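You operate a simulated robot arm through the tools that you are given. There is no shell and no other tool. Be economical: measure what you need, move in short steps, check, and stop when the job is done.

You are at the controls of a simulated two-armed robot. One attempt, no reset.

Task
Take the cap off the water bottle and lay it down on the outlet belt.

The check looks at the end state, three seconds after you hand in, the way a careful person would. Anything else that was tipped, shoved, dropped, spilled or broken makes it a failure. A push-on lid holds only when it is set on centred and level and pressed home; a screw cap is set on level and turned clockwise until tight.

Robot
Two 7-joint arms with two-finger parallel grippers on one trunk, on a base that drives. Base frame: it is fixed to the floor where the robot stands at the start and does not move with it; the origin is under the middle of the robot, x ahead of it, y to its left, z up; the surface under the hand at the start is at about z = 880. Readings come in mm, degrees, newtons and seconds.
The left shoulder is at the start at [60, 143, 901], the right one opposite. With the tool pointing down near the work surface each hand reaches from about 280 to 700 mm from the robot's upright axis, wherever it stands, measured 20 degrees to its own side. Payload 1.57 kg a hand.
The tool frame of a hand sits at the grasp point between the pads (the TCP): z along the fingers, y along the line on which they close. The tips reach 30 mm beyond it. The gripper opens to 110 mm. The fingers are 24 mm wide and 12 mm thick; the gripper's body (48 by 112 mm) begins 78 mm behind the TCP.
Orientation is that of the tool frame in the base frame, as [roll, pitch, yaw] about the fixed x, y, z axes, in that order (R = Rz(yaw) Ry(pitch) Rx(roll)). With the fingers straight down and closing along the base's y, the tool's x points along the base's -x, its y along +y and its z along -z.

Tools
- The arms move only by the tool step_arm. It takes "left_rows", "right_rows" or both (then of equal length, played together; a hand with none holds still); each is a list of rows, each an object (a shift or turn left out is 0, a gripper value left out holds the last) with "translation": the shift along the tool's x, y, z in mm, a list of three; "turn": the turn, a rotation vector about the tool's x, y, z in degrees, a list of three. In form: [{"translation": [dx, dy, dz], "turn": [ax, ay, az]}, ...]. A call has 1 to 10 rows; each row is the pose to reach, as a shift and turn from the pose commanded when the call began, along the tool's axes at that moment. "left_fingers" and "right_fingers" are, for a hand that has rows, the closure in counts, from 0 (fully open) to 255 (shut), set as the call begins (left out, the last holds). Rows are played at 5 a second. More than 50 mm and 8.6 degrees between two rows, or a gripper value outside its range, and nothing of the call is played. Where a pose cannot be reached the arm comes as near as it can. A force on the tool above 40 N (or 10 N above the force at the start of the call, whichever is more), or a blocked arm, ends the call early, and 0.2 s more pass. Each finger travels about 45 mm/s and halts on what it meets, pressing with about 36 N; the grip force reading is that of the motor and also rises with nothing between the fingers. The clock runs only during rows and for 0.2 s after the last one: add rows that repeat a pose to give the fingers time. The reply holds the time, the measured pose of the TCP, the force on the tool along the base axes, the opening and the grip force, in the units named above and with some noise, with the torque about the TCP (base axes, N m) and any sound that the robot's microphone picked up, and new pictures: "views" is both (left out), scene, wrist or none (wrist: the cameras of the hands that moved).
- Cameras (640 x 400 px; columns grow to the right, rows downward): "scene" is now at [38.3, -8, 1514.9]; the picture's right is [-0.32, -0.95, 0.00], its down [-0.71, 0.24, -0.66] and it looks along [0.63, -0.21, -0.75] (base axes); focal length 284 px, centre (320, 200). "left" rides on the left gripper at [70, -16, -141] in its tool frame; the picture's right is [0.23, 0.97, 0.00], its down [-0.86, 0.20, -0.48] and it looks along [-0.47, 0.11, 0.88] (tool axes); focal length 222 px, centre (320, 200). "right" rides on the right gripper at [70, 16, -141] in its tool frame; the picture's right is [-0.23, 0.97, 0.00], its down [-0.86, -0.20, -0.48] and it looks along [-0.47, -0.11, 0.88] (tool axes); focal length 222 px, centre (320, 200).
- raise_lower(by): slides the trunk up (or, below 0, down) by that many mm; the arms and the scene camera ride with it, the base frame stays. It gives what a move gives, with no picture.
- roll_base(legs): drives the robot by 1 to 6 legs, each [ahead, left, turn to the left] in mm, mm and degrees, along the robot's own axes; the way and the turn of a leg run together, so that a leg with both is an arc; at most 1500 mm and 180 degrees a leg. The arms and the cameras ride along, it lands a little off, and it stops where it bumps. It gives what a move gives, and a new picture of the scene camera.
- turn_head(pan, tilt): turns the head with the scene camera to pan (to the left, within 86 degrees either way) and tilt (down, from -29 to 69), counted from straight ahead of the robot. It gives what a move gives, and a new picture of the scene camera.
- measure_at(camera, pixels): for up to 12 pixels [column, row] of the newest picture of that camera ("zoom" is the newest enlarged one), the place [x, y, z] in the base frame of the surface seen there, good to about 2 mm, but the place of the scene camera against the robot may be out by one fixed shift of up to 25 mm in any direction. No time passes.
- close_up(camera, box): a new picture of the part [left, top, right, bottom] of that camera's present view, enlarged. No time passes.
- finish_job(): hands the job in; it is judged then, once.

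Work in short steps. Measure before you move; look again where a grasp or a placing could have gone wrong, and mend it. You have 80 turns and 260 pictures in all, those below and enlarged ones among them. Open the grippers and draw the arms clear of the work before you hand the job in, unless the task says otherwise; then end with one line.

The tools are called after "Call:" by a JSON object that holds its "name" and its "arguments". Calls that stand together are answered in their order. step_arm: Moves the arms, as the interface text tells. Its arguments: {"type":"object","properties":{"left_rows":{"type":"array"},"left_fingers":{"type":"number"},"right_rows":{"type":"array"},"right_fingers":{"type":"number"},"views":{"type":"string","enum":["both","scene","wrist","none"]}},"required":[]} The other tools are called the same way: raise_lower (by) slides the trunk up or down; roll_base (legs) drives the base; turn_head (pan, tilt) turns the head that bears the scene camera; measure_at (camera, pixels) gives the place of the surface under pixels of a picture; close_up (camera, box) takes an enlarged picture of a part of a camera's view; finish_job () hands the job in.

At the start:

```text
time_s: 0.0
left_eef_pos: [604.1, 125.4, 999.1]
left_orientation: [-180.0, 0.0, 179.9]
left_force: [-0.2, -0.5, 0.1]
left_wrist_torque: [0.0, 0.01, 0.01]
left_grip_width: 110.1
left_grasp_force: 0.0
right_eef_pos: [500.3, -318.2, 1000.6]
right_orientation: [-180.0, 0.0, -180.0]
right_force: [-0.2, -0.5, -0.4]
right_wrist_torque: [-0.02, 0.02, 0.0]
right_grip_width: 110.2
right_grasp_force: 0.0
trunk travel left (down, up): [-500.0, 90.0]
robot x, y, heading: [2.1, 0.7, -0.1]
head pan, tilt: [-18.7, 48.5]
```

scene: 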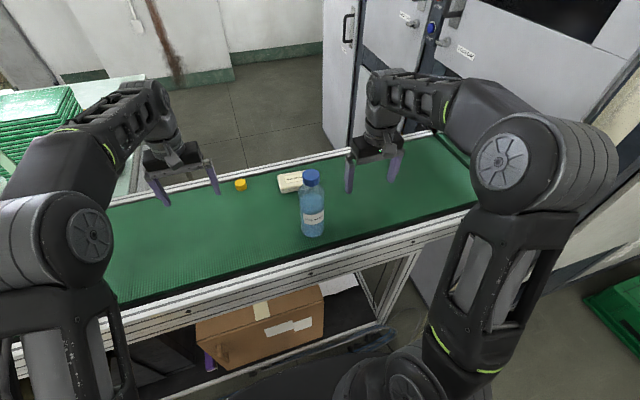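
right: 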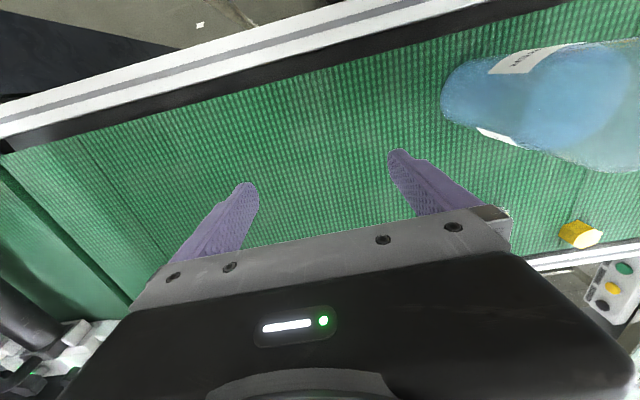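
left: 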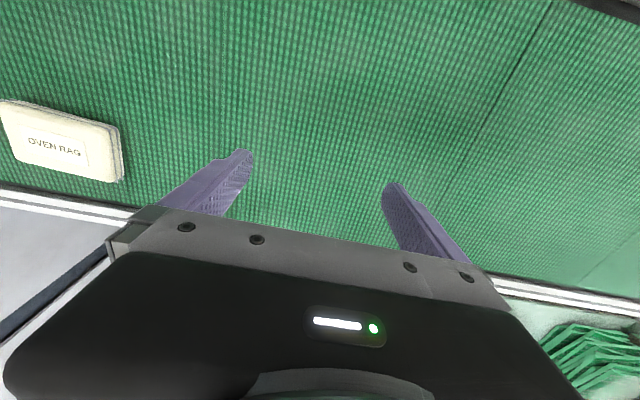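

The bottle with a blue cap stands at about (312,205) in the scene. I take a close-up and measure the cap, the bottle and the belt.

Call:
{"name": "close_up", "arguments": {"camera": "scene", "box": [220, 150, 380, 250]}}

Call:
{"name": "measure_at", "arguments": {"camera": "scene", "pixels": [[312, 172], [312, 181], [312, 200], [312, 217], [312, 236], [290, 182], [241, 183], [240, 215], [400, 190], [440, 170]]}}

Call:
{"name": "measure_at", "arguments": {"camera": "right", "pixels": [[450, 95], [500, 110], [560, 100], [620, 100], [580, 232], [300, 150]]}}

```text
4.00 times, centred on (300, 200) of scene
```

zoom: 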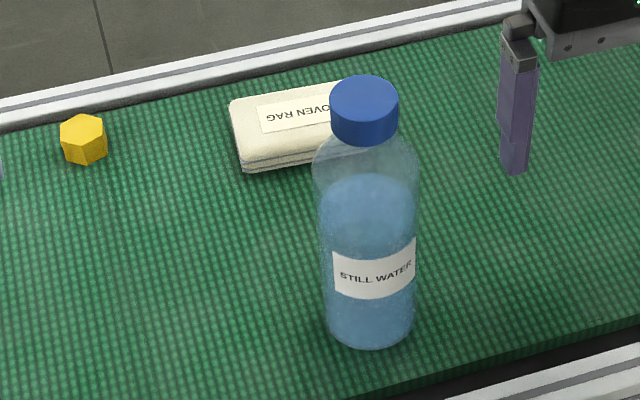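

```text
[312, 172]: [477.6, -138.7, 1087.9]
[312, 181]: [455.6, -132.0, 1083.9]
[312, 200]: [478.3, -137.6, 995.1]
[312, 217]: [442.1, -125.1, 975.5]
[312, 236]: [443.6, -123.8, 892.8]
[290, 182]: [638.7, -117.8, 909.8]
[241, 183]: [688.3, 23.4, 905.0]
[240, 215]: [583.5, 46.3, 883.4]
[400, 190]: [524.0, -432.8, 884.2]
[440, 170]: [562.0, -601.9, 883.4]
```

```text
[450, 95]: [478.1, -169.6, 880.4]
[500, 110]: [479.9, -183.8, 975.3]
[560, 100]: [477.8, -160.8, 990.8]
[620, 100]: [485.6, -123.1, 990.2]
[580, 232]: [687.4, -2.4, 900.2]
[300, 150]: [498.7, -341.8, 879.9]
```

The scene camera reads about +25 mm too far in y (yellow nut: scene 23, wrist −2). Next I look around for any other belt and for signs.

Call:
{"name": "turn_head", "arguments": {"pan": 35, "tilt": 35}}

Call:
{"name": "turn_head", "arguments": {"pan": -60, "tilt": 35}}

Call:
{"name": "turn_head", "arguments": {"pan": -14, "tilt": 52}}

```text
time_s: 1.2
left_eef_pos: [603.5, 124.7, 999.4]
left_orientation: [-180.0, 0.0, -179.9]
left_force: [0.7, 0.4, 0.2]
left_wrist_torque: [-0.04, 0.02, 0.03]
left_grip_width: 110.2
left_grasp_force: 0.0
right_eef_pos: [500.7, -318.9, 1000.1]
right_orientation: [180.0, 0.0, 179.9]
right_force: [0.3, 0.4, -0.6]
right_wrist_torque: [-0.01, 0.03, 0.02]
right_grip_width: 110.0
right_grasp_force: 0.1
trunk travel left (down, up): [-500.0, 90.0]
robot x, y, heading: [1.6, 0.2, -0.1]
head pan, tilt: [35.0, 35.0]
```

scene: 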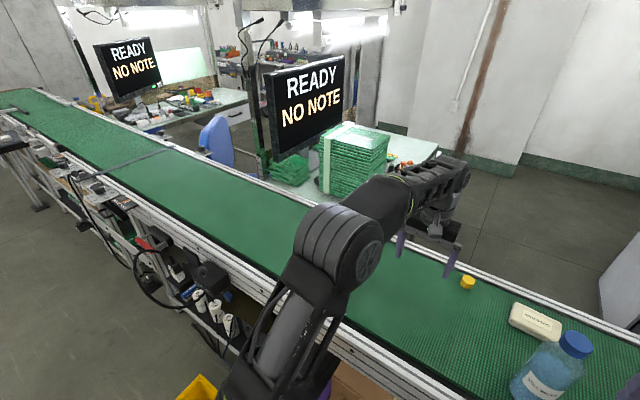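

```text
time_s: 2.9
left_eef_pos: [604.0, 125.4, 1000.9]
left_orientation: [-180.0, -0.1, 180.0]
left_force: [-1.0, 0.2, 0.6]
left_wrist_torque: [0.02, -0.01, -0.06]
left_grip_width: 110.3
left_grasp_force: 0.1
right_eef_pos: [501.5, -318.5, 999.7]
right_orientation: [180.0, 0.0, 179.9]
right_force: [1.3, -0.5, -0.7]
right_wrist_torque: [0.01, -0.02, 0.03]
right_grip_width: 109.9
right_grasp_force: 0.1
trunk travel left (down, up): [-500.0, 90.0]
robot x, y, heading: [1.5, 1.7, 0.2]
head pan, tilt: [-60.0, 35.0]
```

scene: 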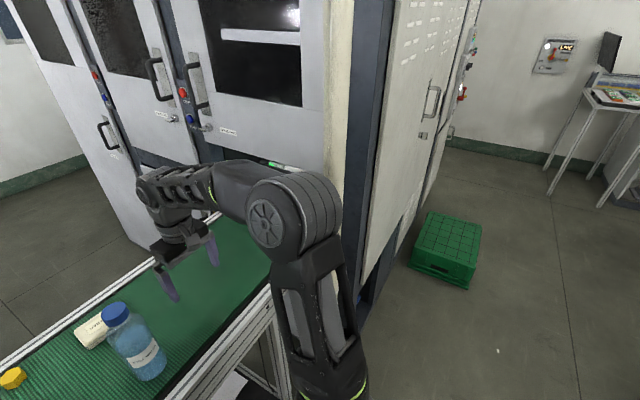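

```text
time_s: 4.1
left_eef_pos: [604.1, 124.0, 999.9]
left_orientation: [180.0, 0.0, 180.0]
left_force: [0.4, 0.3, 0.4]
left_wrist_torque: [-0.02, -0.03, 0.01]
left_grip_width: 109.9
left_grasp_force: 0.0
right_eef_pos: [500.1, -317.6, 1000.3]
right_orientation: [180.0, 0.0, 180.0]
right_force: [-0.2, -0.5, 0.1]
right_wrist_torque: [-0.03, 0.01, 0.02]
right_grip_width: 109.9
right_grasp_force: 0.0
trunk travel left (down, up): [-500.0, 90.0]
robot x, y, heading: [-1.8, 0.3, 0.1]
head pan, tilt: [-14.0, 52.0]
```

scene: 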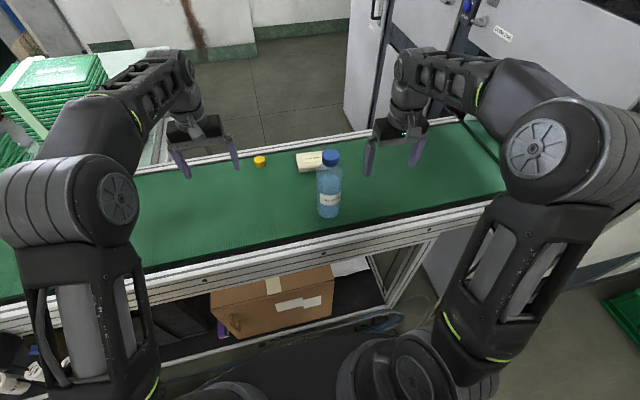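

The belt in front, coming out of the machine, is the outlet belt. I raise the right hand and bring it near the bottle, so that the wrist camera can locate the cap.

Call:
{"name": "step_arm", "arguments": {"right_rows": [{"translation": [0, 0, -45]}, {"translation": [0, 0, -90]}, {"translation": [0, 0, -135]}, {"translation": [0, 0, -180]}, {"translation": [10, 40, -180]}, {"translation": [30, 85, -180]}, {"translation": [30, 85, -180]}]}}

```text
time_s: 5.7
left_eef_pos: [603.9, 124.5, 1000.0]
left_orientation: [-180.0, 0.1, -180.0]
left_force: [-0.4, 0.0, 0.1]
left_wrist_torque: [0.0, -0.01, 0.03]
left_grip_width: 109.8
left_grasp_force: 0.0
right_eef_pos: [498.9, -279.2, 1067.4]
right_orientation: [180.0, 0.0, 179.9]
right_force: [-0.5, 0.3, -0.9]
right_wrist_torque: [-0.02, 0.0, -0.03]
right_grip_width: 110.0
right_grasp_force: 0.0
right hand out of reach, approached as far as the arm can: row 2, 3, 4, 5, 6, 7
trunk travel left (down, up): [-500.0, 90.0]
robot x, y, heading: [-1.4, 3.4, -0.0]
head pan, tilt: [-14.0, 52.0]
```

scene: 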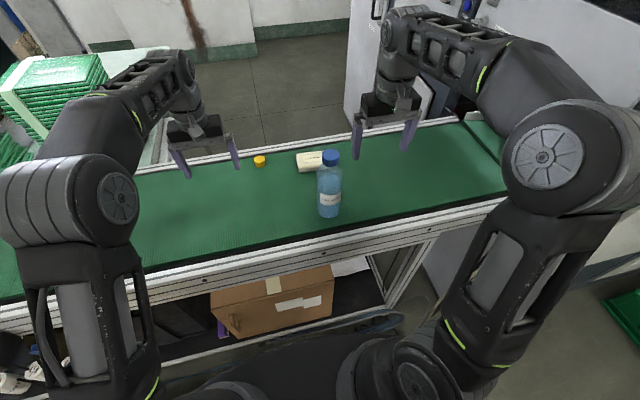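
right: 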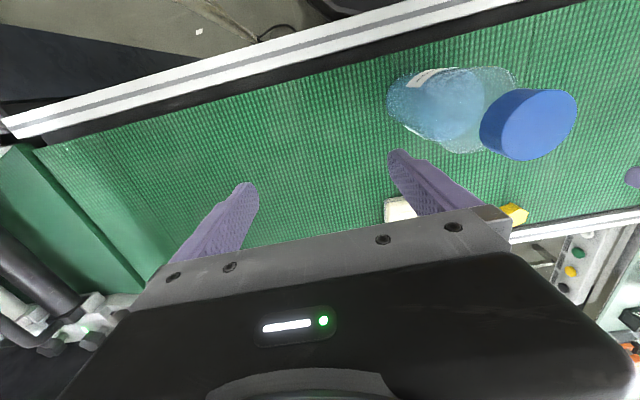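

The arm stops at z 1067, so the trunk must go up. The cap is visible at (533,122); I measure it and raise the trunk.

Call:
{"name": "measure_at", "arguments": {"camera": "right", "pixels": [[535, 120], [490, 122], [572, 108], [528, 98], [515, 153], [510, 145], [505, 80], [405, 90], [430, 110], [395, 105]]}}

Call:
{"name": "raise_lower", "arguments": {"by": 90}}

```text
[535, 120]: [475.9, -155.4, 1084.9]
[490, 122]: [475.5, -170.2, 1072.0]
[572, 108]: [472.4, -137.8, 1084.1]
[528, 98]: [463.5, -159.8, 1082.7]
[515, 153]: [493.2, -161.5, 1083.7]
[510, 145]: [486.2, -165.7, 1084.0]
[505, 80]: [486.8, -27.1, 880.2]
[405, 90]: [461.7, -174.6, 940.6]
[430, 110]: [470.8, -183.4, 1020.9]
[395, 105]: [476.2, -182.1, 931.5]
```

```text
time_s: 6.9
left_eef_pos: [602.6, 124.9, 1090.3]
left_orientation: [179.9, 0.0, 180.0]
left_force: [0.0, -0.3, 0.0]
left_wrist_torque: [-0.02, 0.01, -0.07]
left_grip_width: 110.1
left_grasp_force: 0.0
right_eef_pos: [499.0, -276.7, 1157.8]
right_orientation: [-180.0, 0.1, 180.0]
right_force: [0.5, -0.9, 0.5]
right_wrist_torque: [-0.01, 0.01, 0.01]
right_grip_width: 110.2
right_grasp_force: 0.1
trunk travel left (down, up): [-590.0, 0.0]
robot x, y, heading: [0.6, 3.2, -0.1]
head pan, tilt: [-14.0, 52.0]
```

The cap centre is near (476,−155), top z 1084. I turn the left hand in stages to a horizontal pose (fingers toward −y, closing along x), well left of the bottle.

Call:
{"name": "step_arm", "arguments": {"left_rows": [{"translation": [10, 5, 5], "turn": [4.62, 4.62, -4.62]}, {"translation": [20, 10, 10], "turn": [9.24, 9.24, -9.24]}, {"translation": [30, 15, 15], "turn": [13.86, 13.86, -13.86]}, {"translation": [40, 20, 20], "turn": [18.48, 18.48, -18.48]}, {"translation": [50, 25, 25], "turn": [23.1, 23.1, -23.1]}, {"translation": [60, 30, 30], "turn": [27.72, 27.72, -27.72]}, {"translation": [70, 35, 35], "turn": [32.34, 32.34, -32.34]}, {"translation": [80, 40, 40], "turn": [36.96, 36.96, -36.96]}], "views": "scene"}}

```text
time_s: 8.7
left_eef_pos: [474.1, 140.7, 1093.9]
left_orientation: [-158.4, -34.6, -149.1]
left_force: [-0.1, 0.4, -0.1]
left_wrist_torque: [-0.04, 0.0, 0.04]
left_grip_width: 109.8
left_grasp_force: 0.1
left hand out of reach, approached as far as the arm can: row 1, 2, 3, 4, 5, 6, 7, 8
right_eef_pos: [499.9, -274.6, 1158.5]
right_orientation: [-179.9, 0.0, -179.9]
right_force: [0.1, 0.9, 0.3]
right_wrist_torque: [-0.13, 0.01, 0.0]
right_grip_width: 110.0
right_grasp_force: 0.2
trunk travel left (down, up): [-590.0, 0.0]
robot x, y, heading: [1.6, 0.7, -0.1]
head pan, tilt: [-14.0, 52.0]
```

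scene: 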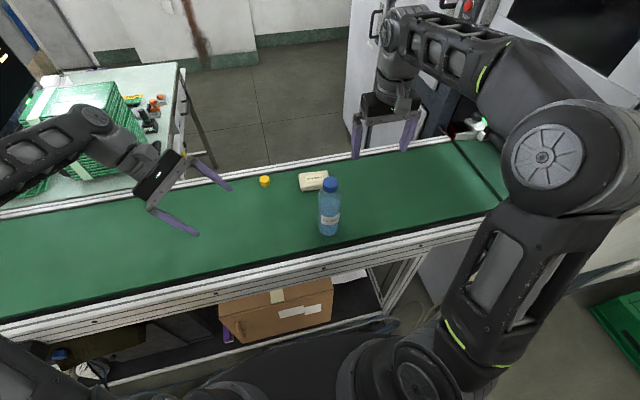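

The left hand is turning as planned but at the upper edge of its reach (z 1094). I finish the turn while lowering to z≈1000.

Call:
{"name": "step_arm", "arguments": {"left_rows": [{"translation": [-14, 5, 12]}, {"translation": [-28, 10, 25], "turn": [4.31, 5.36, -4.55]}, {"translation": [-42, 15, 37], "turn": [8.62, 10.72, -9.1]}, {"translation": [-56, 20, 50], "turn": [12.93, 16.08, -13.65]}, {"translation": [-69, 25, 62], "turn": [17.24, 21.44, -18.2]}, {"translation": [-69, 25, 62], "turn": [21.55, 26.8, -22.75]}, {"translation": [-69, 25, 62], "turn": [25.86, 32.16, -27.3]}, {"translation": [-69, 25, 62], "turn": [30.17, 37.52, -31.85]}, {"translation": [-69, 25, 62], "turn": [34.5, 42.9, -36.4]}]}}

```text
time_s: 10.7
left_eef_pos: [490.0, 150.4, 998.5]
left_orientation: [-132.1, -89.9, -137.8]
left_force: [-0.9, -1.2, -0.1]
left_wrist_torque: [-0.01, -0.01, 0.02]
left_grip_width: 110.0
left_grasp_force: 0.0
right_eef_pos: [499.3, -277.8, 1157.5]
right_orientation: [180.0, 0.0, 180.0]
right_force: [-0.1, -0.4, -0.4]
right_wrist_torque: [0.01, 0.0, -0.04]
right_grip_width: 109.8
right_grasp_force: 0.1
trunk travel left (down, up): [-590.0, 0.0]
robot x, y, heading: [1.1, -1.8, -0.0]
head pan, tilt: [-14.0, 52.0]
```

scene: 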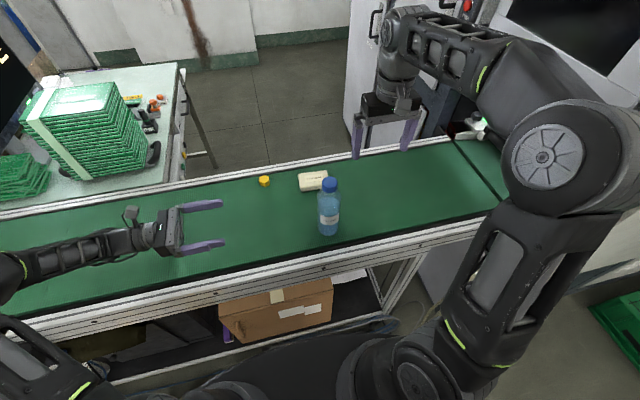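
left: 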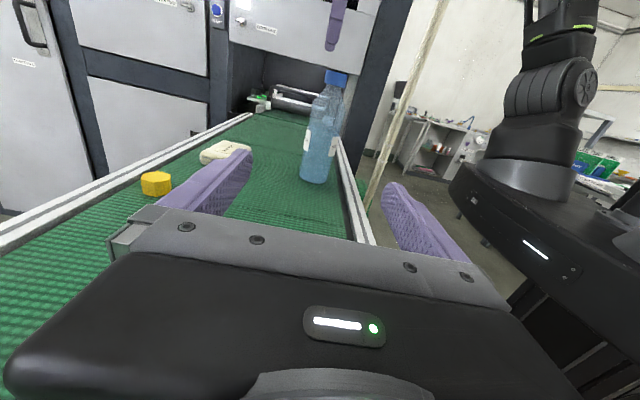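

The left hand is now horizontal, facing the bottle at (320,150) in its own picture. I measure the bottle from it.

Call:
{"name": "measure_at", "arguments": {"camera": "left", "pixels": [[334, 77], [328, 100], [322, 120], [318, 150], [315, 175], [304, 150], [330, 150], [336, 150], [250, 200], [225, 150]]}}

Call:
{"name": "close_up", "arguments": {"camera": "left", "box": [260, 50, 400, 200]}}

```text
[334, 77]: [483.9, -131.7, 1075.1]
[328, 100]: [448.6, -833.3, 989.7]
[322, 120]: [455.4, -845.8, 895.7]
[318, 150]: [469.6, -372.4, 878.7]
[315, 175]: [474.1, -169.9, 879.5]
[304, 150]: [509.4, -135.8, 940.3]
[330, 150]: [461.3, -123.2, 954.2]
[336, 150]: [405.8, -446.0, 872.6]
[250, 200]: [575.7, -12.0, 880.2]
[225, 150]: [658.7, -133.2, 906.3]
```

```text
2.67 times, centred on (330, 125) of left
```

zoom: 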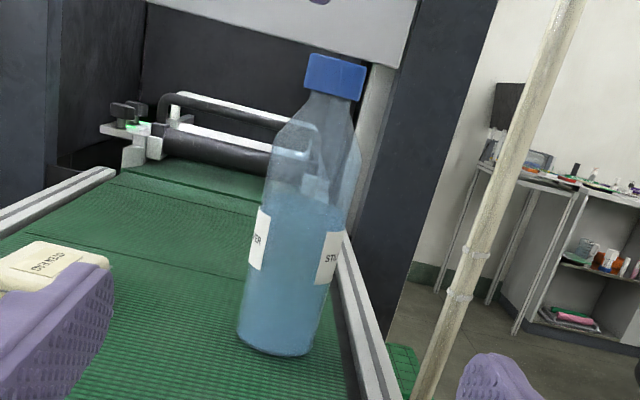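

The bottle is centred at about (476,−155), some 70 mm across. I align the left hand in x and z, then advance part way.

Call:
{"name": "step_arm", "arguments": {"left_rows": [{"translation": [-22, 7, 0]}, {"translation": [-45, 14, 0]}, {"translation": [-45, 14, 45]}, {"translation": [-45, 14, 90]}, {"translation": [-45, 14, 135]}, {"translation": [-45, 14, 180]}, {"translation": [-45, 14, 200]}, {"translation": [-45, 14, 200]}]}}

```text
time_s: 12.5
left_eef_pos: [475.7, -48.3, 953.3]
left_orientation: [-142.7, -89.8, -127.4]
left_force: [-0.1, -0.1, -0.3]
left_wrist_torque: [0.04, 0.02, -0.01]
left_grip_width: 110.0
left_grasp_force: 0.0
right_eef_pos: [499.3, -277.0, 1157.4]
right_orientation: [179.9, 0.0, -180.0]
right_force: [0.8, -1.3, -0.2]
right_wrist_torque: [0.02, -0.02, 0.0]
right_grip_width: 109.9
right_grasp_force: 0.0
trunk travel left (down, up): [-590.0, 0.0]
robot x, y, heading: [0.7, -0.9, -0.1]
head pan, tilt: [-14.0, 52.0]
```

scene: 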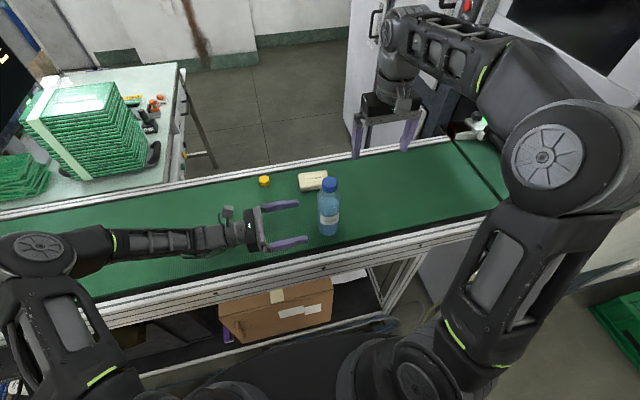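
left: 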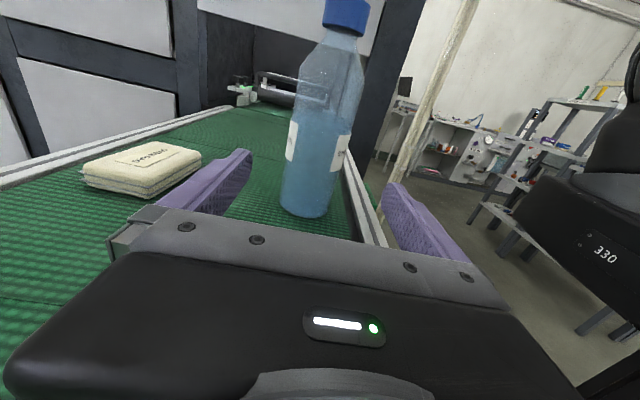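

The bottle stands between the finger lines. I advance the last 102 mm with the fingers still open.

Call:
{"name": "step_arm", "arguments": {"left_rows": [{"translation": [0, 0, 40]}, {"translation": [0, 0, 75]}, {"translation": [0, 0, 102]}, {"translation": [0, 0, 102]}]}}

Call:
{"name": "measure_at", "arguments": {"camera": "left", "pixels": [[300, 140], [320, 140], [345, 140], [345, 20]]}}

```text
time_s: 13.5
left_eef_pos: [474.7, -150.4, 953.6]
left_orientation: [-140.2, -89.8, -129.9]
left_force: [0.5, 0.9, 0.5]
left_wrist_torque: [0.03, -0.01, 0.0]
left_grip_width: 110.0
left_grasp_force: 0.1
right_eef_pos: [499.3, -279.0, 1157.3]
right_orientation: [180.0, 0.1, 180.0]
right_force: [1.1, -0.5, 0.4]
right_wrist_torque: [-0.01, -0.01, 0.02]
right_grip_width: 109.8
right_grasp_force: 0.2
trunk travel left (down, up): [-590.0, 0.0]
robot x, y, heading: [2.1, 4.2, -0.1]
head pan, tilt: [-14.0, 52.0]
```

scene: 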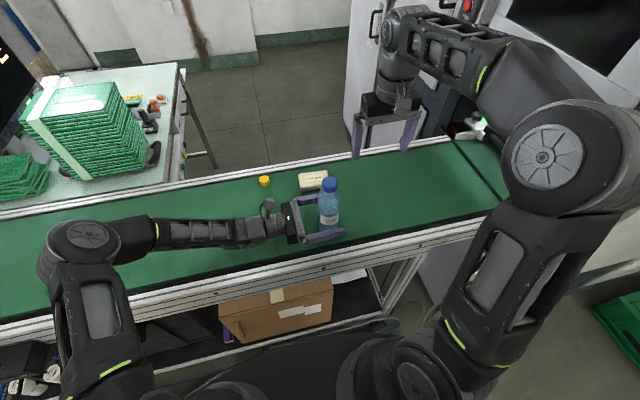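
left: 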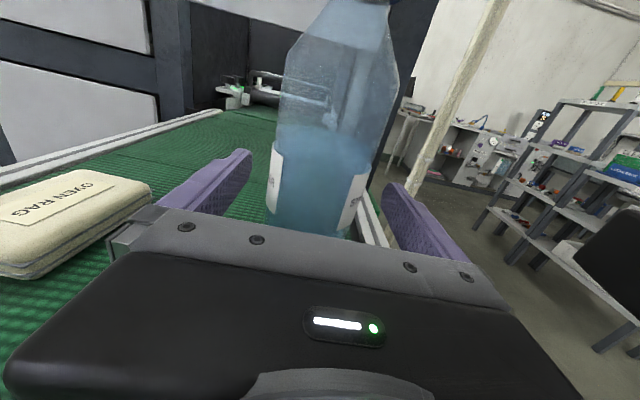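

```text
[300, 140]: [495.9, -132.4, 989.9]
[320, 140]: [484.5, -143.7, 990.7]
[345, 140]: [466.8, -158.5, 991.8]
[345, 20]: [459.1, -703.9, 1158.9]
```

The bottle is between the pads. I close the left gripper on it.

Call:
{"name": "step_arm", "arguments": {"left_rows": [{"translation": [0, 0, 0]}, {"translation": [0, 0, 0]}, {"translation": [0, 0, 0]}, {"translation": [0, 0, 0]}, {"translation": [0, 0, 0]}, {"translation": [0, 0, 0]}], "left_fingers": 120}}

```text
time_s: 14.9
left_eef_pos: [475.8, -151.1, 952.2]
left_orientation: [-150.2, -89.8, -119.7]
left_force: [-0.4, -0.3, 0.2]
left_wrist_torque: [0.01, 0.0, -0.06]
left_grip_width: 61.0
left_grasp_force: 35.6
right_eef_pos: [498.8, -276.7, 1158.5]
right_orientation: [-179.9, 0.0, 180.0]
right_force: [0.2, 0.0, 0.3]
right_wrist_torque: [0.0, 0.01, -0.05]
right_grip_width: 109.8
right_grasp_force: 0.0
trunk travel left (down, up): [-590.0, 0.0]
robot x, y, heading: [4.3, 0.3, -0.0]
head pan, tilt: [-14.0, 52.0]
```

scene: 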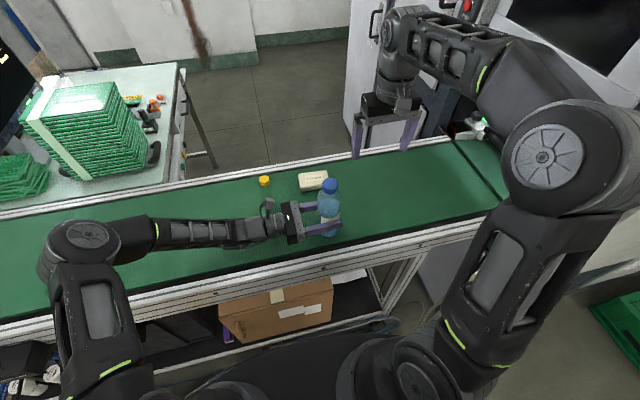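
left: 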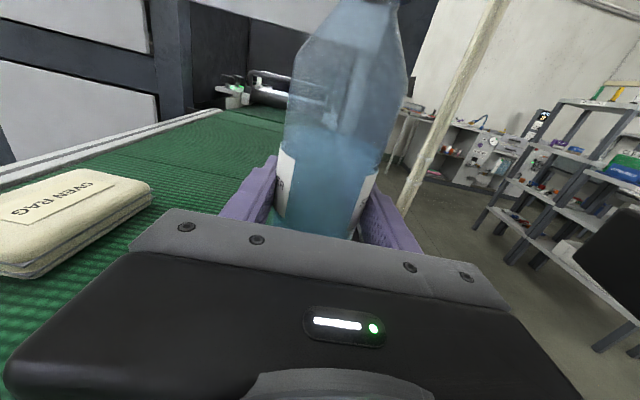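

The left hand holds the bottle (61 mm, 36 N). I bring the right hand nearer above the cap to re-measure it.

Call:
{"name": "step_arm", "arguments": {"right_rows": [{"translation": [12, 30, 0]}, {"translation": [24, 55, 0]}, {"translation": [24, 55, 0]}], "views": "wrist"}}

```text
time_s: 15.7
left_eef_pos: [477.3, -150.8, 953.5]
left_orientation: [-146.3, -89.8, -123.7]
left_force: [0.0, 0.2, 0.2]
left_wrist_torque: [-0.02, 0.0, 0.02]
left_grip_width: 60.7
left_grasp_force: 35.9
right_eef_pos: [476.0, -222.8, 1158.7]
right_orientation: [-180.0, 0.0, 179.9]
right_force: [0.6, 0.2, 0.2]
right_wrist_torque: [0.0, 0.04, -0.01]
right_grip_width: 110.1
right_grasp_force: 0.1
trunk travel left (down, up): [-590.0, 0.0]
robot x, y, heading: [-1.7, -1.4, 0.1]
head pan, tilt: [-14.0, 52.0]
```

right: 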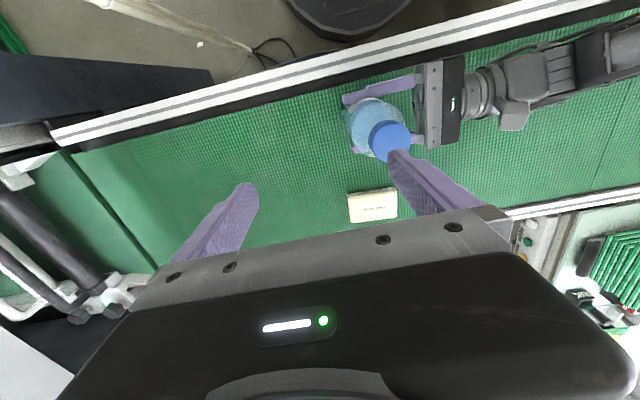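

The cap shows at (388,141), partly hidden by a finger. I measure its rim.

Call:
{"name": "measure_at", "arguments": {"camera": "right", "pixels": [[392, 124], [378, 133], [371, 142], [388, 140], [407, 130], [410, 143], [383, 156], [400, 126]]}}

Call:
{"name": "close_up", "arguments": {"camera": "right", "box": [330, 80, 450, 180]}}

```text
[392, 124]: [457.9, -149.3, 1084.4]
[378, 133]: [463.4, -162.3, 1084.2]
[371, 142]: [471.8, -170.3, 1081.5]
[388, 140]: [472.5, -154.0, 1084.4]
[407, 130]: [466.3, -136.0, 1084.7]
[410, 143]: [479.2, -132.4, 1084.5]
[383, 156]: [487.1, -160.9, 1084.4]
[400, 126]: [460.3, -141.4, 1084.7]
```

```text
4.00 times, centred on (390, 130) of right
```

zoom: 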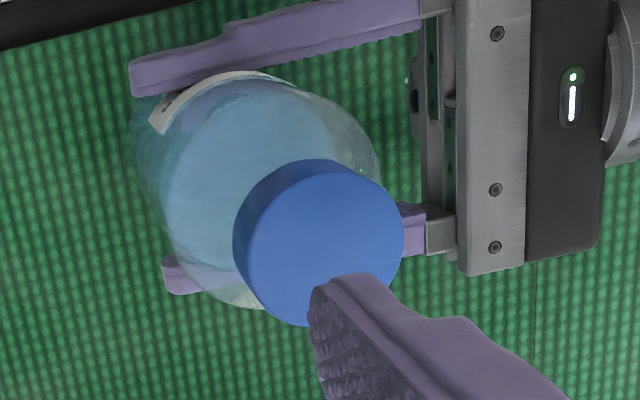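

The cap centre is about (475,−151.5), radius ≈18, top at 1084. I move the right hand over it and pre-turn it clockwise by 64°, so that it has travel for unscrewing.

Call:
{"name": "step_arm", "arguments": {"right_rows": [{"translation": [1, 36, 0], "turn": [0, 0, 8]}, {"translation": [1, 71, 0], "turn": [0, 0, 16]}, {"translation": [1, 71, 0], "turn": [0, 0, 24]}, {"translation": [1, 71, 0], "turn": [0, 0, 32]}, {"translation": [1, 71, 0], "turn": [0, 0, 40]}, {"translation": [1, 71, 0], "turn": [0, 0, 48]}, {"translation": [1, 71, 0], "turn": [0, 0, 56]}, {"translation": [1, 71, 0], "turn": [0, 0, 64]}, {"translation": [1, 71, 0], "turn": [0, 0, 64]}]}}

```text
time_s: 17.7
left_eef_pos: [476.1, -151.3, 954.1]
left_orientation: [-143.3, -89.8, -126.7]
left_force: [0.4, 0.2, -0.1]
left_wrist_torque: [-0.02, 0.0, 0.0]
left_grip_width: 60.8
left_grasp_force: 35.5
right_eef_pos: [473.6, -152.7, 1157.1]
right_orientation: [-180.0, 0.1, 116.0]
right_force: [-0.1, -0.1, 0.1]
right_wrist_torque: [0.01, 0.0, 0.0]
right_grip_width: 110.1
right_grasp_force: 0.0
trunk travel left (down, up): [-590.0, 0.0]
robot x, y, heading: [0.5, 1.6, 0.2]
head pan, tilt: [-14.0, 52.0]
```

scene: 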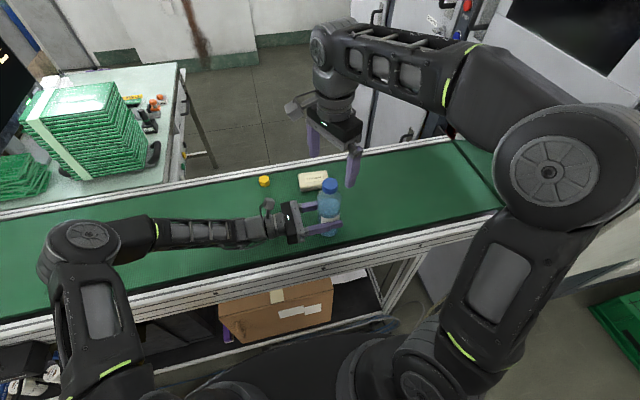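
right: 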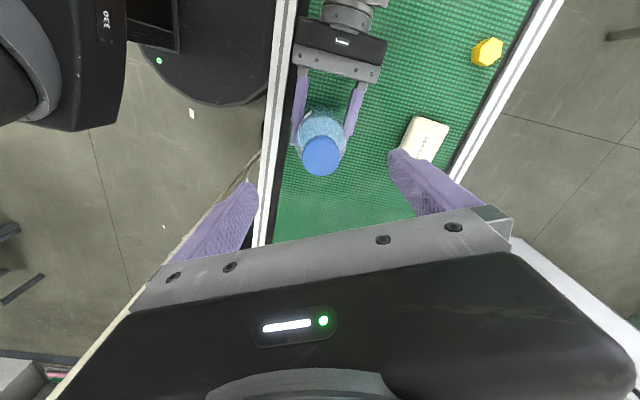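

The cap is now fully visible at (321,155). I measure its rim again for a good centre.

Call:
{"name": "measure_at", "arguments": {"camera": "right", "pixels": [[321, 155], [304, 155], [338, 155], [321, 139], [321, 172], [309, 143], [333, 143], [309, 167], [333, 167]]}}

Call:
{"name": "close_up", "arguments": {"camera": "right", "box": [270, 90, 390, 190]}}

```text
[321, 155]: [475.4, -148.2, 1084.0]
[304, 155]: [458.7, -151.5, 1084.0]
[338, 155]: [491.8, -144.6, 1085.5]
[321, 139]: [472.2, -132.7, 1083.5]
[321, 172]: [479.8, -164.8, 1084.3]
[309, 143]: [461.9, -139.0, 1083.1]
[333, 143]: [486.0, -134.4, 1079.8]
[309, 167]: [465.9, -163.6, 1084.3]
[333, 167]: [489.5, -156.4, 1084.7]
```

```text
4.00 times, centred on (330, 140) of right
```

zoom: 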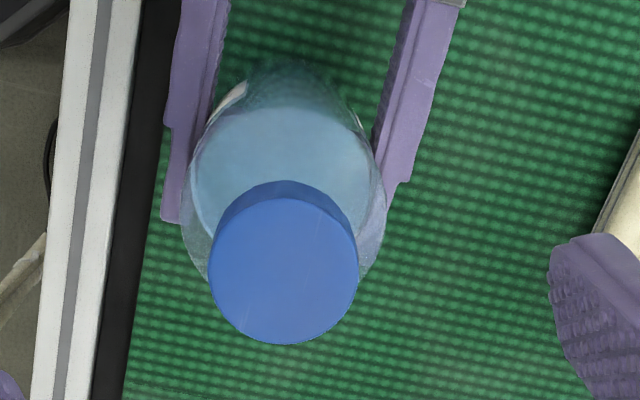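

The cap's top face is centred at (321,157.5), i.e. (476,−150.5). I correct by ~3 mm and descend to TCP z≈1087 with open fingers.

Call:
{"name": "step_arm", "arguments": {"right_rows": [{"translation": [0.8, 3, 0]}, {"translation": [0.8, 3, 25]}, {"translation": [0.8, 3, 50]}, {"translation": [0.8, 3, 70]}, {"translation": [0.8, 3, 70]}]}}

```text
time_s: 18.9
left_eef_pos: [476.9, -150.3, 953.3]
left_orientation: [-141.2, -89.8, -128.8]
left_force: [0.6, 0.3, -0.2]
left_wrist_torque: [0.0, -0.02, 0.0]
left_grip_width: 60.9
left_grasp_force: 35.2
right_eef_pos: [476.7, -149.7, 1088.2]
right_orientation: [-180.0, 0.1, 116.0]
right_force: [-0.8, -0.5, -0.5]
right_wrist_torque: [0.01, 0.0, -0.03]
right_grip_width: 110.0
right_grasp_force: 0.1
trunk travel left (down, up): [-590.0, 0.0]
robot x, y, heading: [0.8, 1.5, -0.2]
head pan, tilt: [-14.0, 52.0]
```

scene: 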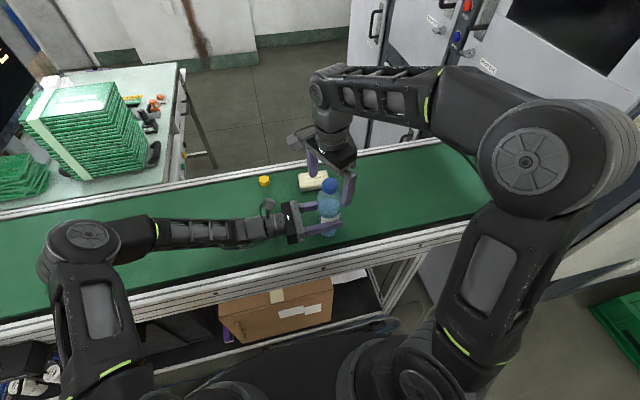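
right: 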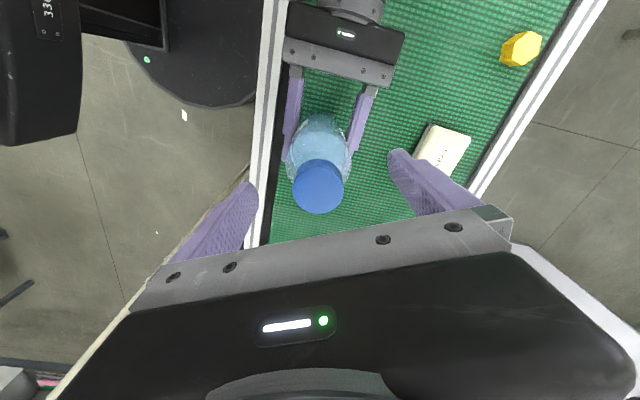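

The fingers now straddle the cap. I close the right gripper on it.

Call:
{"name": "step_arm", "arguments": {"right_rows": [{"translation": [0, 0, 0]}, {"translation": [0, 0, 0]}, {"translation": [0, 0, 0]}, {"translation": [0, 0, 0]}, {"translation": [0, 0, 0]}, {"translation": [0, 0, 0]}, {"translation": [0, 0, 0]}, {"translation": [0, 0, 0]}], "right_fingers": 220}}

Call:
{"name": "close_up", "arguments": {"camera": "right", "box": [230, 90, 430, 215]}}

```text
time_s: 20.7
left_eef_pos: [476.6, -150.0, 952.0]
left_orientation: [-152.7, -89.8, -117.1]
left_force: [7.3, 3.2, -0.9]
left_wrist_torque: [-0.45, 0.83, -0.07]
left_grip_width: 60.5
left_grasp_force: 35.5
right_eef_pos: [476.2, -150.2, 1088.8]
right_orientation: [180.0, -0.1, 116.0]
right_force: [-8.8, -4.1, 1.0]
right_wrist_torque: [-0.02, 0.17, 0.1]
right_grip_width: 35.0
right_grasp_force: 35.7
trunk travel left (down, up): [-590.0, 0.0]
robot x, y, heading: [2.6, 0.6, 0.1]
head pan, tilt: [-14.0, 52.0]
```

scene: 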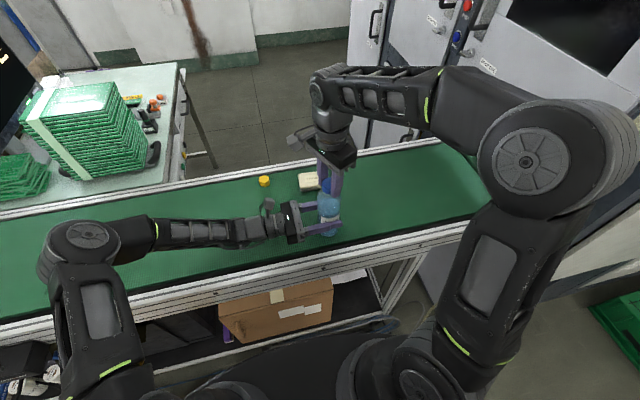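
right: 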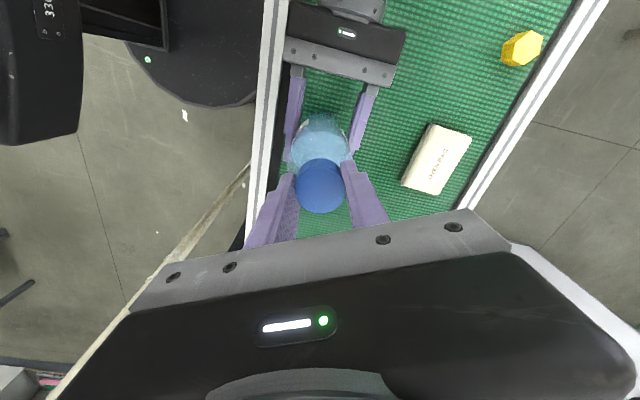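

```text
3.20 times, centred on (330, 152) of right
```

zoom: 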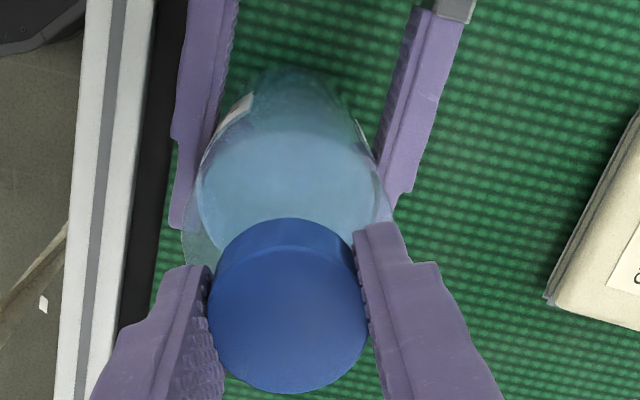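

Cap gripped (35 mm, 36 N), with a mild side load. I relieve it by 1 mm and start unscrewing counter-clockwise (negative about tool z), rising slightly.

Call:
{"name": "step_arm", "arguments": {"right_rows": [{"translation": [0, -1, 0]}, {"translation": [0, -1, 0], "turn": [0, 0, -7]}, {"translation": [0, -1, -0.1], "turn": [0, 0, -14]}, {"translation": [0, -1, -0.2], "turn": [0, 0, -21]}, {"translation": [0, -1, -0.3], "turn": [0, 0, -28]}, {"translation": [0, -1, -0.3], "turn": [0, 0, -28]}], "views": "wrist"}}

```text
time_s: 22.1
left_eef_pos: [477.2, -150.7, 952.9]
left_orientation: [-148.7, -89.8, -121.4]
left_force: [8.0, -0.2, -3.4]
left_wrist_torque: [0.05, 0.94, 0.01]
left_grip_width: 60.7
left_grasp_force: 35.7
right_eef_pos: [474.9, -151.3, 1088.5]
right_orientation: [-180.0, 0.0, 144.1]
right_force: [-8.6, 0.0, 2.7]
right_wrist_torque: [0.01, 0.19, 0.01]
right_grip_width: 35.1
right_grasp_force: 36.7
trunk travel left (down, up): [-590.0, 0.0]
robot x, y, heading: [-1.0, 1.5, -0.0]
head pan, tilt: [-14.0, 52.0]
```

right: 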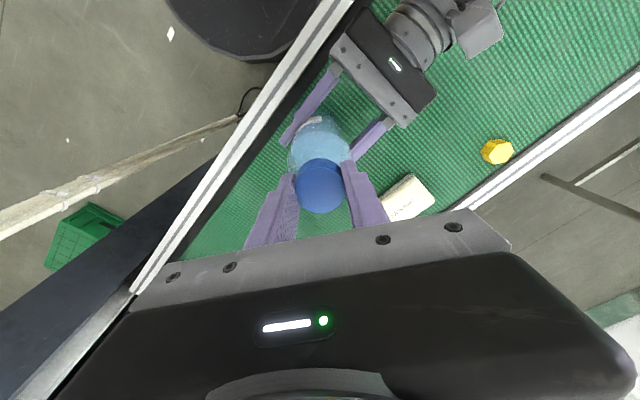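

The cap turned 28° with little torque; the tool is pushed up 2.7 N and 8.6 N in −x. I ease both and turn on.

Call:
{"name": "step_arm", "arguments": {"right_rows": [{"translation": [1.6, -1.2, -0.4]}, {"translation": [1.6, -1.2, -0.5], "turn": [0, 0, -8]}, {"translation": [1.6, -1.2, -0.6], "turn": [0, 0, -16]}, {"translation": [1.6, -1.2, -0.7], "turn": [0, 0, -24]}, {"translation": [1.6, -1.2, -0.8], "turn": [0, 0, -32]}, {"translation": [1.6, -1.2, -0.9], "turn": [0, 0, -40]}, {"translation": [1.6, -1.2, -1.0], "turn": [0, 0, -48]}, {"translation": [1.6, -1.2, -1.1], "turn": [0, 0, -56]}, {"translation": [1.6, -1.2, -1.1], "turn": [0, 0, -56]}], "views": "both"}}

```text
time_s: 24.1
left_eef_pos: [474.7, -150.1, 952.5]
left_orientation: [-135.7, -89.7, -134.4]
left_force: [-6.6, 4.6, 0.0]
left_wrist_torque: [-0.63, -0.59, -0.03]
left_grip_width: 60.6
left_grasp_force: 36.2
right_eef_pos: [473.8, -150.2, 1089.7]
right_orientation: [180.0, 0.0, -159.9]
right_force: [5.8, -4.8, -0.3]
right_wrist_torque: [-0.06, -0.33, 0.01]
right_grip_width: 35.2
right_grasp_force: 36.4
trunk travel left (down, up): [-590.0, 0.0]
robot x, y, heading: [0.4, 0.8, 0.0]
head pan, tilt: [-14.0, 52.0]
```

scene: 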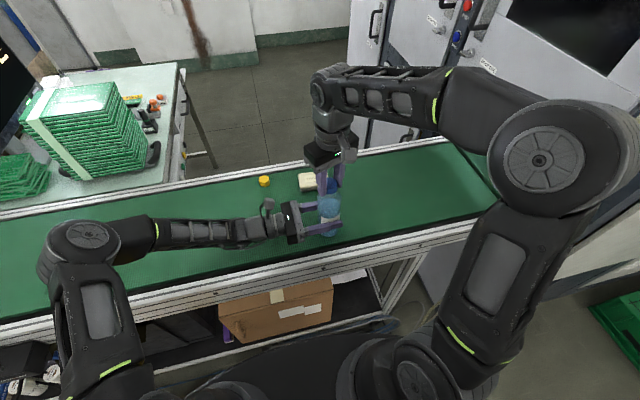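
right: 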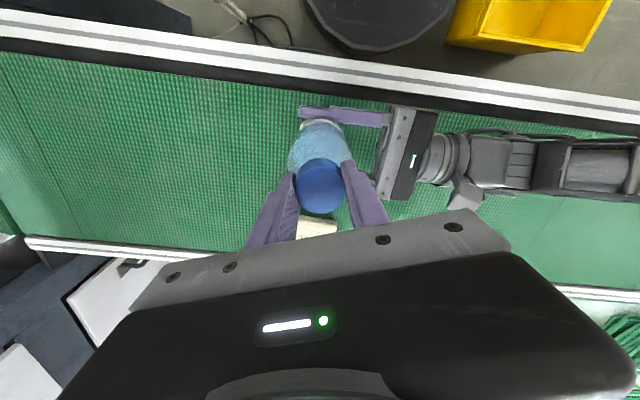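

84° done and the cap keeps turning freely. I centre by ~1 mm and turn a further 56°.

Call:
{"name": "step_arm", "arguments": {"right_rows": [{"translation": [-0.6, -1.0, 0]}, {"translation": [-0.6, -1.0, -0.1], "turn": [0, 0, -8]}, {"translation": [-0.6, -1.0, -0.2], "turn": [0, 0, -16]}, {"translation": [-0.6, -1.0, -0.3], "turn": [0, 0, -24]}, {"translation": [-0.6, -1.0, -0.4], "turn": [0, 0, -32]}, {"translation": [-0.6, -1.0, -0.5], "turn": [0, 0, -40]}, {"translation": [-0.6, -1.0, -0.6], "turn": [0, 0, -48]}, {"translation": [-0.6, -1.0, -0.7], "turn": [0, 0, -56]}, {"translation": [-0.6, -1.0, -0.7], "turn": [0, 0, -56]}], "views": "wrist"}}

```text
time_s: 26.1
left_eef_pos: [475.8, -150.7, 952.7]
left_orientation: [-132.5, -89.8, -137.5]
left_force: [-5.5, -1.2, -0.1]
left_wrist_torque: [0.2, -0.66, -0.01]
left_grip_width: 61.0
left_grasp_force: 36.2
right_eef_pos: [474.3, -152.0, 1090.3]
right_orientation: [180.0, 0.0, -103.9]
right_force: [5.8, 0.6, -1.2]
right_wrist_torque: [-0.04, -0.1, 0.0]
right_grip_width: 35.2
right_grasp_force: 36.1
trunk travel left (down, up): [-590.0, 0.0]
robot x, y, heading: [-1.8, 2.6, 0.0]
head pan, tilt: [-14.0, 52.0]
```

right: 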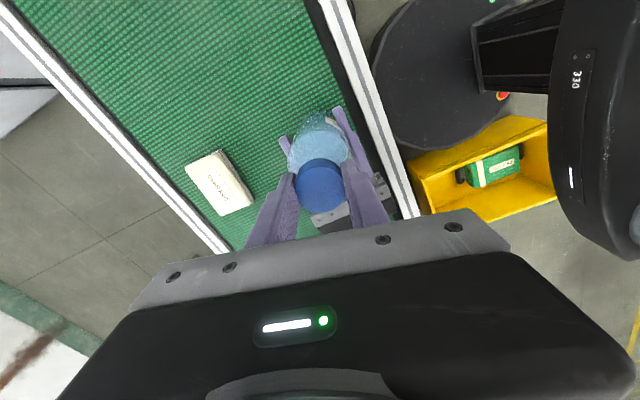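

140° done; the wrist still has travel. I centre again and turn another 56°.

Call:
{"name": "step_arm", "arguments": {"right_rows": [{"translation": [-0.2, -1.0, 0]}, {"translation": [-0.2, -1.0, -0.1], "turn": [0, 0, -8]}, {"translation": [-0.2, -1.0, -0.2], "turn": [0, 0, -16]}, {"translation": [-0.2, -1.0, -0.3], "turn": [0, 0, -24]}, {"translation": [-0.2, -1.0, -0.4], "turn": [0, 0, -32]}, {"translation": [-0.2, -1.0, -0.5], "turn": [0, 0, -40]}, {"translation": [-0.2, -1.0, -0.6], "turn": [0, 0, -48]}, {"translation": [-0.2, -1.0, -0.7], "turn": [0, 0, -56]}, {"translation": [-0.2, -1.0, -0.7], "turn": [0, 0, -56]}], "views": "both"}}

```text
time_s: 28.1
left_eef_pos: [476.1, -151.2, 953.6]
left_orientation: [-148.0, -89.8, -122.0]
left_force: [1.3, -6.8, -1.8]
left_wrist_torque: [0.81, 0.14, -0.01]
left_grip_width: 60.6
left_grasp_force: 35.9
right_eef_pos: [475.4, -151.5, 1090.5]
right_orientation: [-180.0, 0.1, -47.9]
right_force: [-1.2, 7.5, 1.2]
right_wrist_torque: [0.14, 0.02, -0.04]
right_grip_width: 35.1
right_grasp_force: 36.4
trunk travel left (down, up): [-590.0, 0.0]
robot x, y, heading: [4.2, -3.1, 0.1]
head pan, tilt: [-14.0, 52.0]
```

scene: 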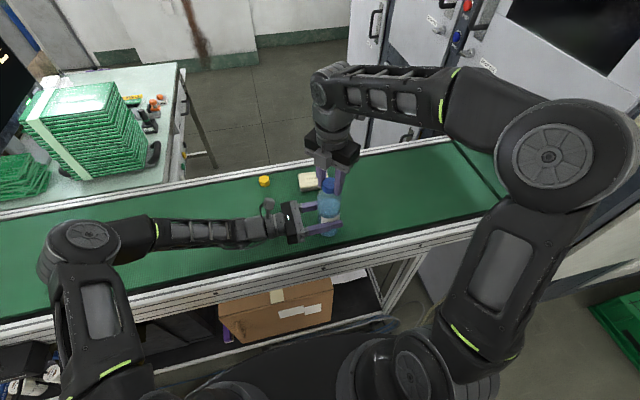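
right: 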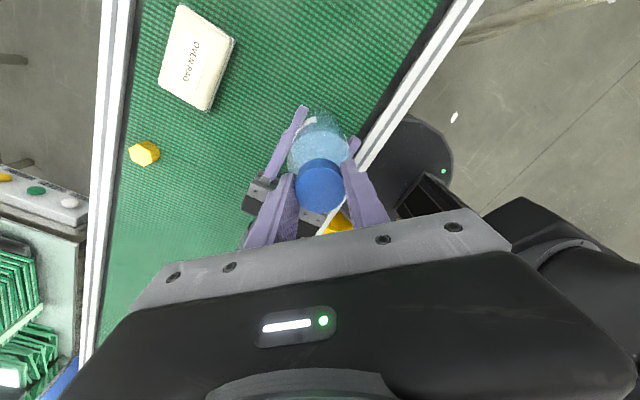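

196° done. I test by lifting 3 mm gently and watch the vertical force.

Call:
{"name": "step_arm", "arguments": {"right_rows": [{"translation": [0, 0, -1]}, {"translation": [0, 0, -2]}, {"translation": [0, 0, -3]}, {"translation": [0, 0, -3]}], "views": "wrist"}}

Call:
{"name": "close_up", "arguments": {"camera": "scene", "box": [270, 140, 390, 250]}}

```text
time_s: 29.1
left_eef_pos: [475.8, -151.1, 954.0]
left_orientation: [-93.3, -89.8, -176.8]
left_force: [-1.8, -7.7, 7.6]
left_wrist_torque: [1.01, -0.15, 0.04]
left_grip_width: 60.9
left_grasp_force: 36.0
right_eef_pos: [475.9, -152.6, 1092.7]
right_orientation: [-179.9, 0.2, -48.0]
right_force: [1.0, 7.5, -11.2]
right_wrist_torque: [0.16, -0.02, 0.0]
right_grip_width: 35.2
right_grasp_force: 36.5
trunk travel left (down, up): [-590.0, 0.0]
robot x, y, heading: [-0.3, -0.6, -0.1]
head pan, tilt: [-14.0, 52.0]
```

right: 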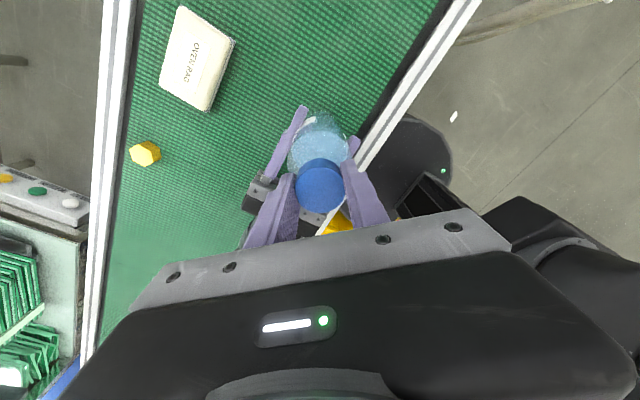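

```text
3.64 times, centred on (330, 195) of scene
```

zoom: 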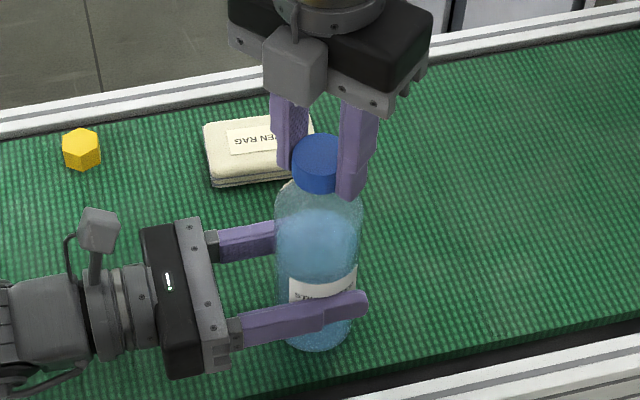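

There is 11 N of resistance, so it is still threaded. I lower back 2 mm and check with the left camera whether the bottle itself rotated, and measure the cap height.

Call:
{"name": "step_arm", "arguments": {"right_rows": [{"translation": [0, 0, 2]}, {"translation": [0, 0, 2]}], "views": "wrist"}}

Call:
{"name": "measure_at", "arguments": {"camera": "right", "pixels": [[310, 182], [321, 187], [331, 180], [321, 200]]}}

Call:
{"name": "close_up", "arguments": {"camera": "left", "box": [160, 0, 480, 240]}}

```text
time_s: 29.7
left_eef_pos: [475.7, -150.4, 952.7]
left_orientation: [-140.9, -89.7, -129.1]
left_force: [-0.7, -6.1, 3.5]
left_wrist_torque: [0.67, -0.37, 0.0]
left_grip_width: 60.7
left_grasp_force: 36.1
right_eef_pos: [475.5, -152.9, 1091.3]
right_orientation: [179.9, 0.0, -48.0]
right_force: [1.8, 6.0, -6.2]
right_wrist_torque: [0.26, 0.08, 0.04]
right_grip_width: 35.4
right_grasp_force: 36.2
trunk travel left (down, up): [-590.0, 0.0]
robot x, y, heading: [1.7, 0.4, -0.1]
head pan, tilt: [-14.0, 52.0]
```

right: 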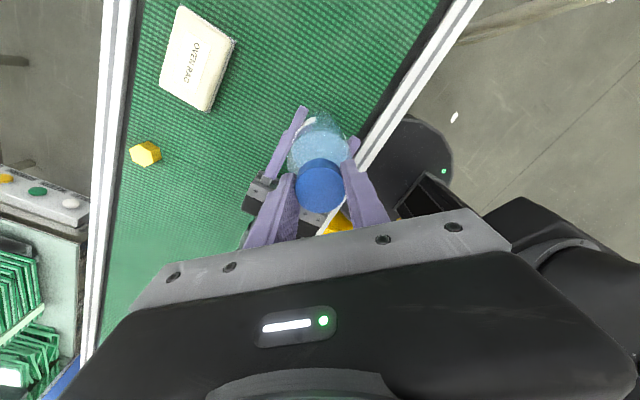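

```text
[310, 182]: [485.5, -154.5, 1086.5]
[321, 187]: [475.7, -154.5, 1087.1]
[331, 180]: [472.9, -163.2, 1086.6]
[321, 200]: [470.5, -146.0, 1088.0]
```

```text
1.67 times, centred on (320, 120) of left
```

zoom: 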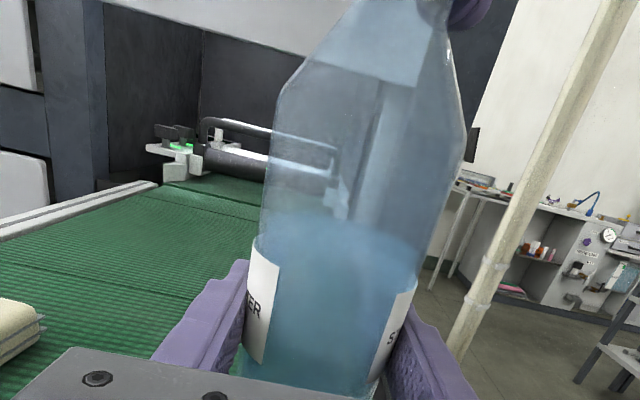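

The bottle hasn't turned (label unchanged) and the cap has risen ~2.5 mm, so it is unscrewing. I keep turning.

Call:
{"name": "step_arm", "arguments": {"right_rows": [{"translation": [0, 0, 0], "turn": [0, 0, -8]}, {"translation": [0, 0, -0.1], "turn": [0, 0, -16]}, {"translation": [0, 0, -0.2], "turn": [0, 0, -24]}, {"translation": [0, 0, -0.3], "turn": [0, 0, -32]}, {"translation": [0, 0, -0.4], "turn": [0, 0, -40]}, {"translation": [0, 0, -0.5], "turn": [0, 0, -48]}, {"translation": [0, 0, -0.6], "turn": [0, 0, -56]}, {"translation": [0, 0, -0.6], "turn": [0, 0, -56]}], "views": "both"}}

```text
time_s: 31.5
left_eef_pos: [474.6, -151.2, 951.9]
left_orientation: [-134.6, -89.8, -135.4]
left_force: [-3.5, -7.4, 1.3]
left_wrist_torque: [0.95, -0.37, -0.01]
left_grip_width: 60.8
left_grasp_force: 36.3
right_eef_pos: [475.5, -151.4, 1091.9]
right_orientation: [180.0, 0.0, 8.2]
right_force: [4.0, 8.1, -5.0]
right_wrist_torque: [0.17, -0.14, -0.02]
right_grip_width: 35.2
right_grasp_force: 35.4
trunk travel left (down, up): [-590.0, 0.0]
robot x, y, heading: [-2.7, -2.3, -0.1]
head pan, tilt: [-14.0, 52.0]
```

scene: 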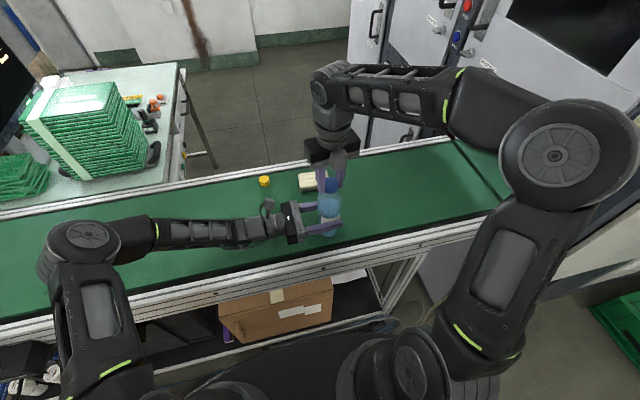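
right: 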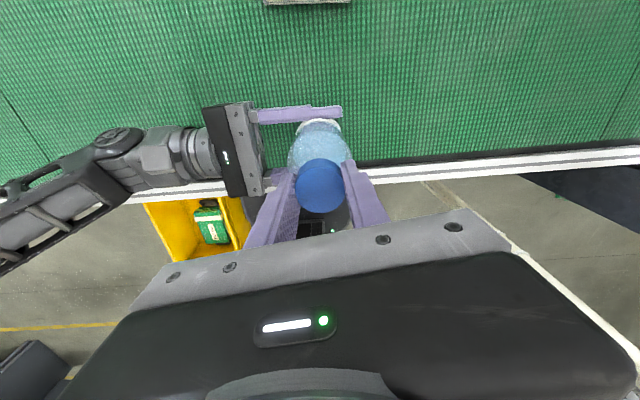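

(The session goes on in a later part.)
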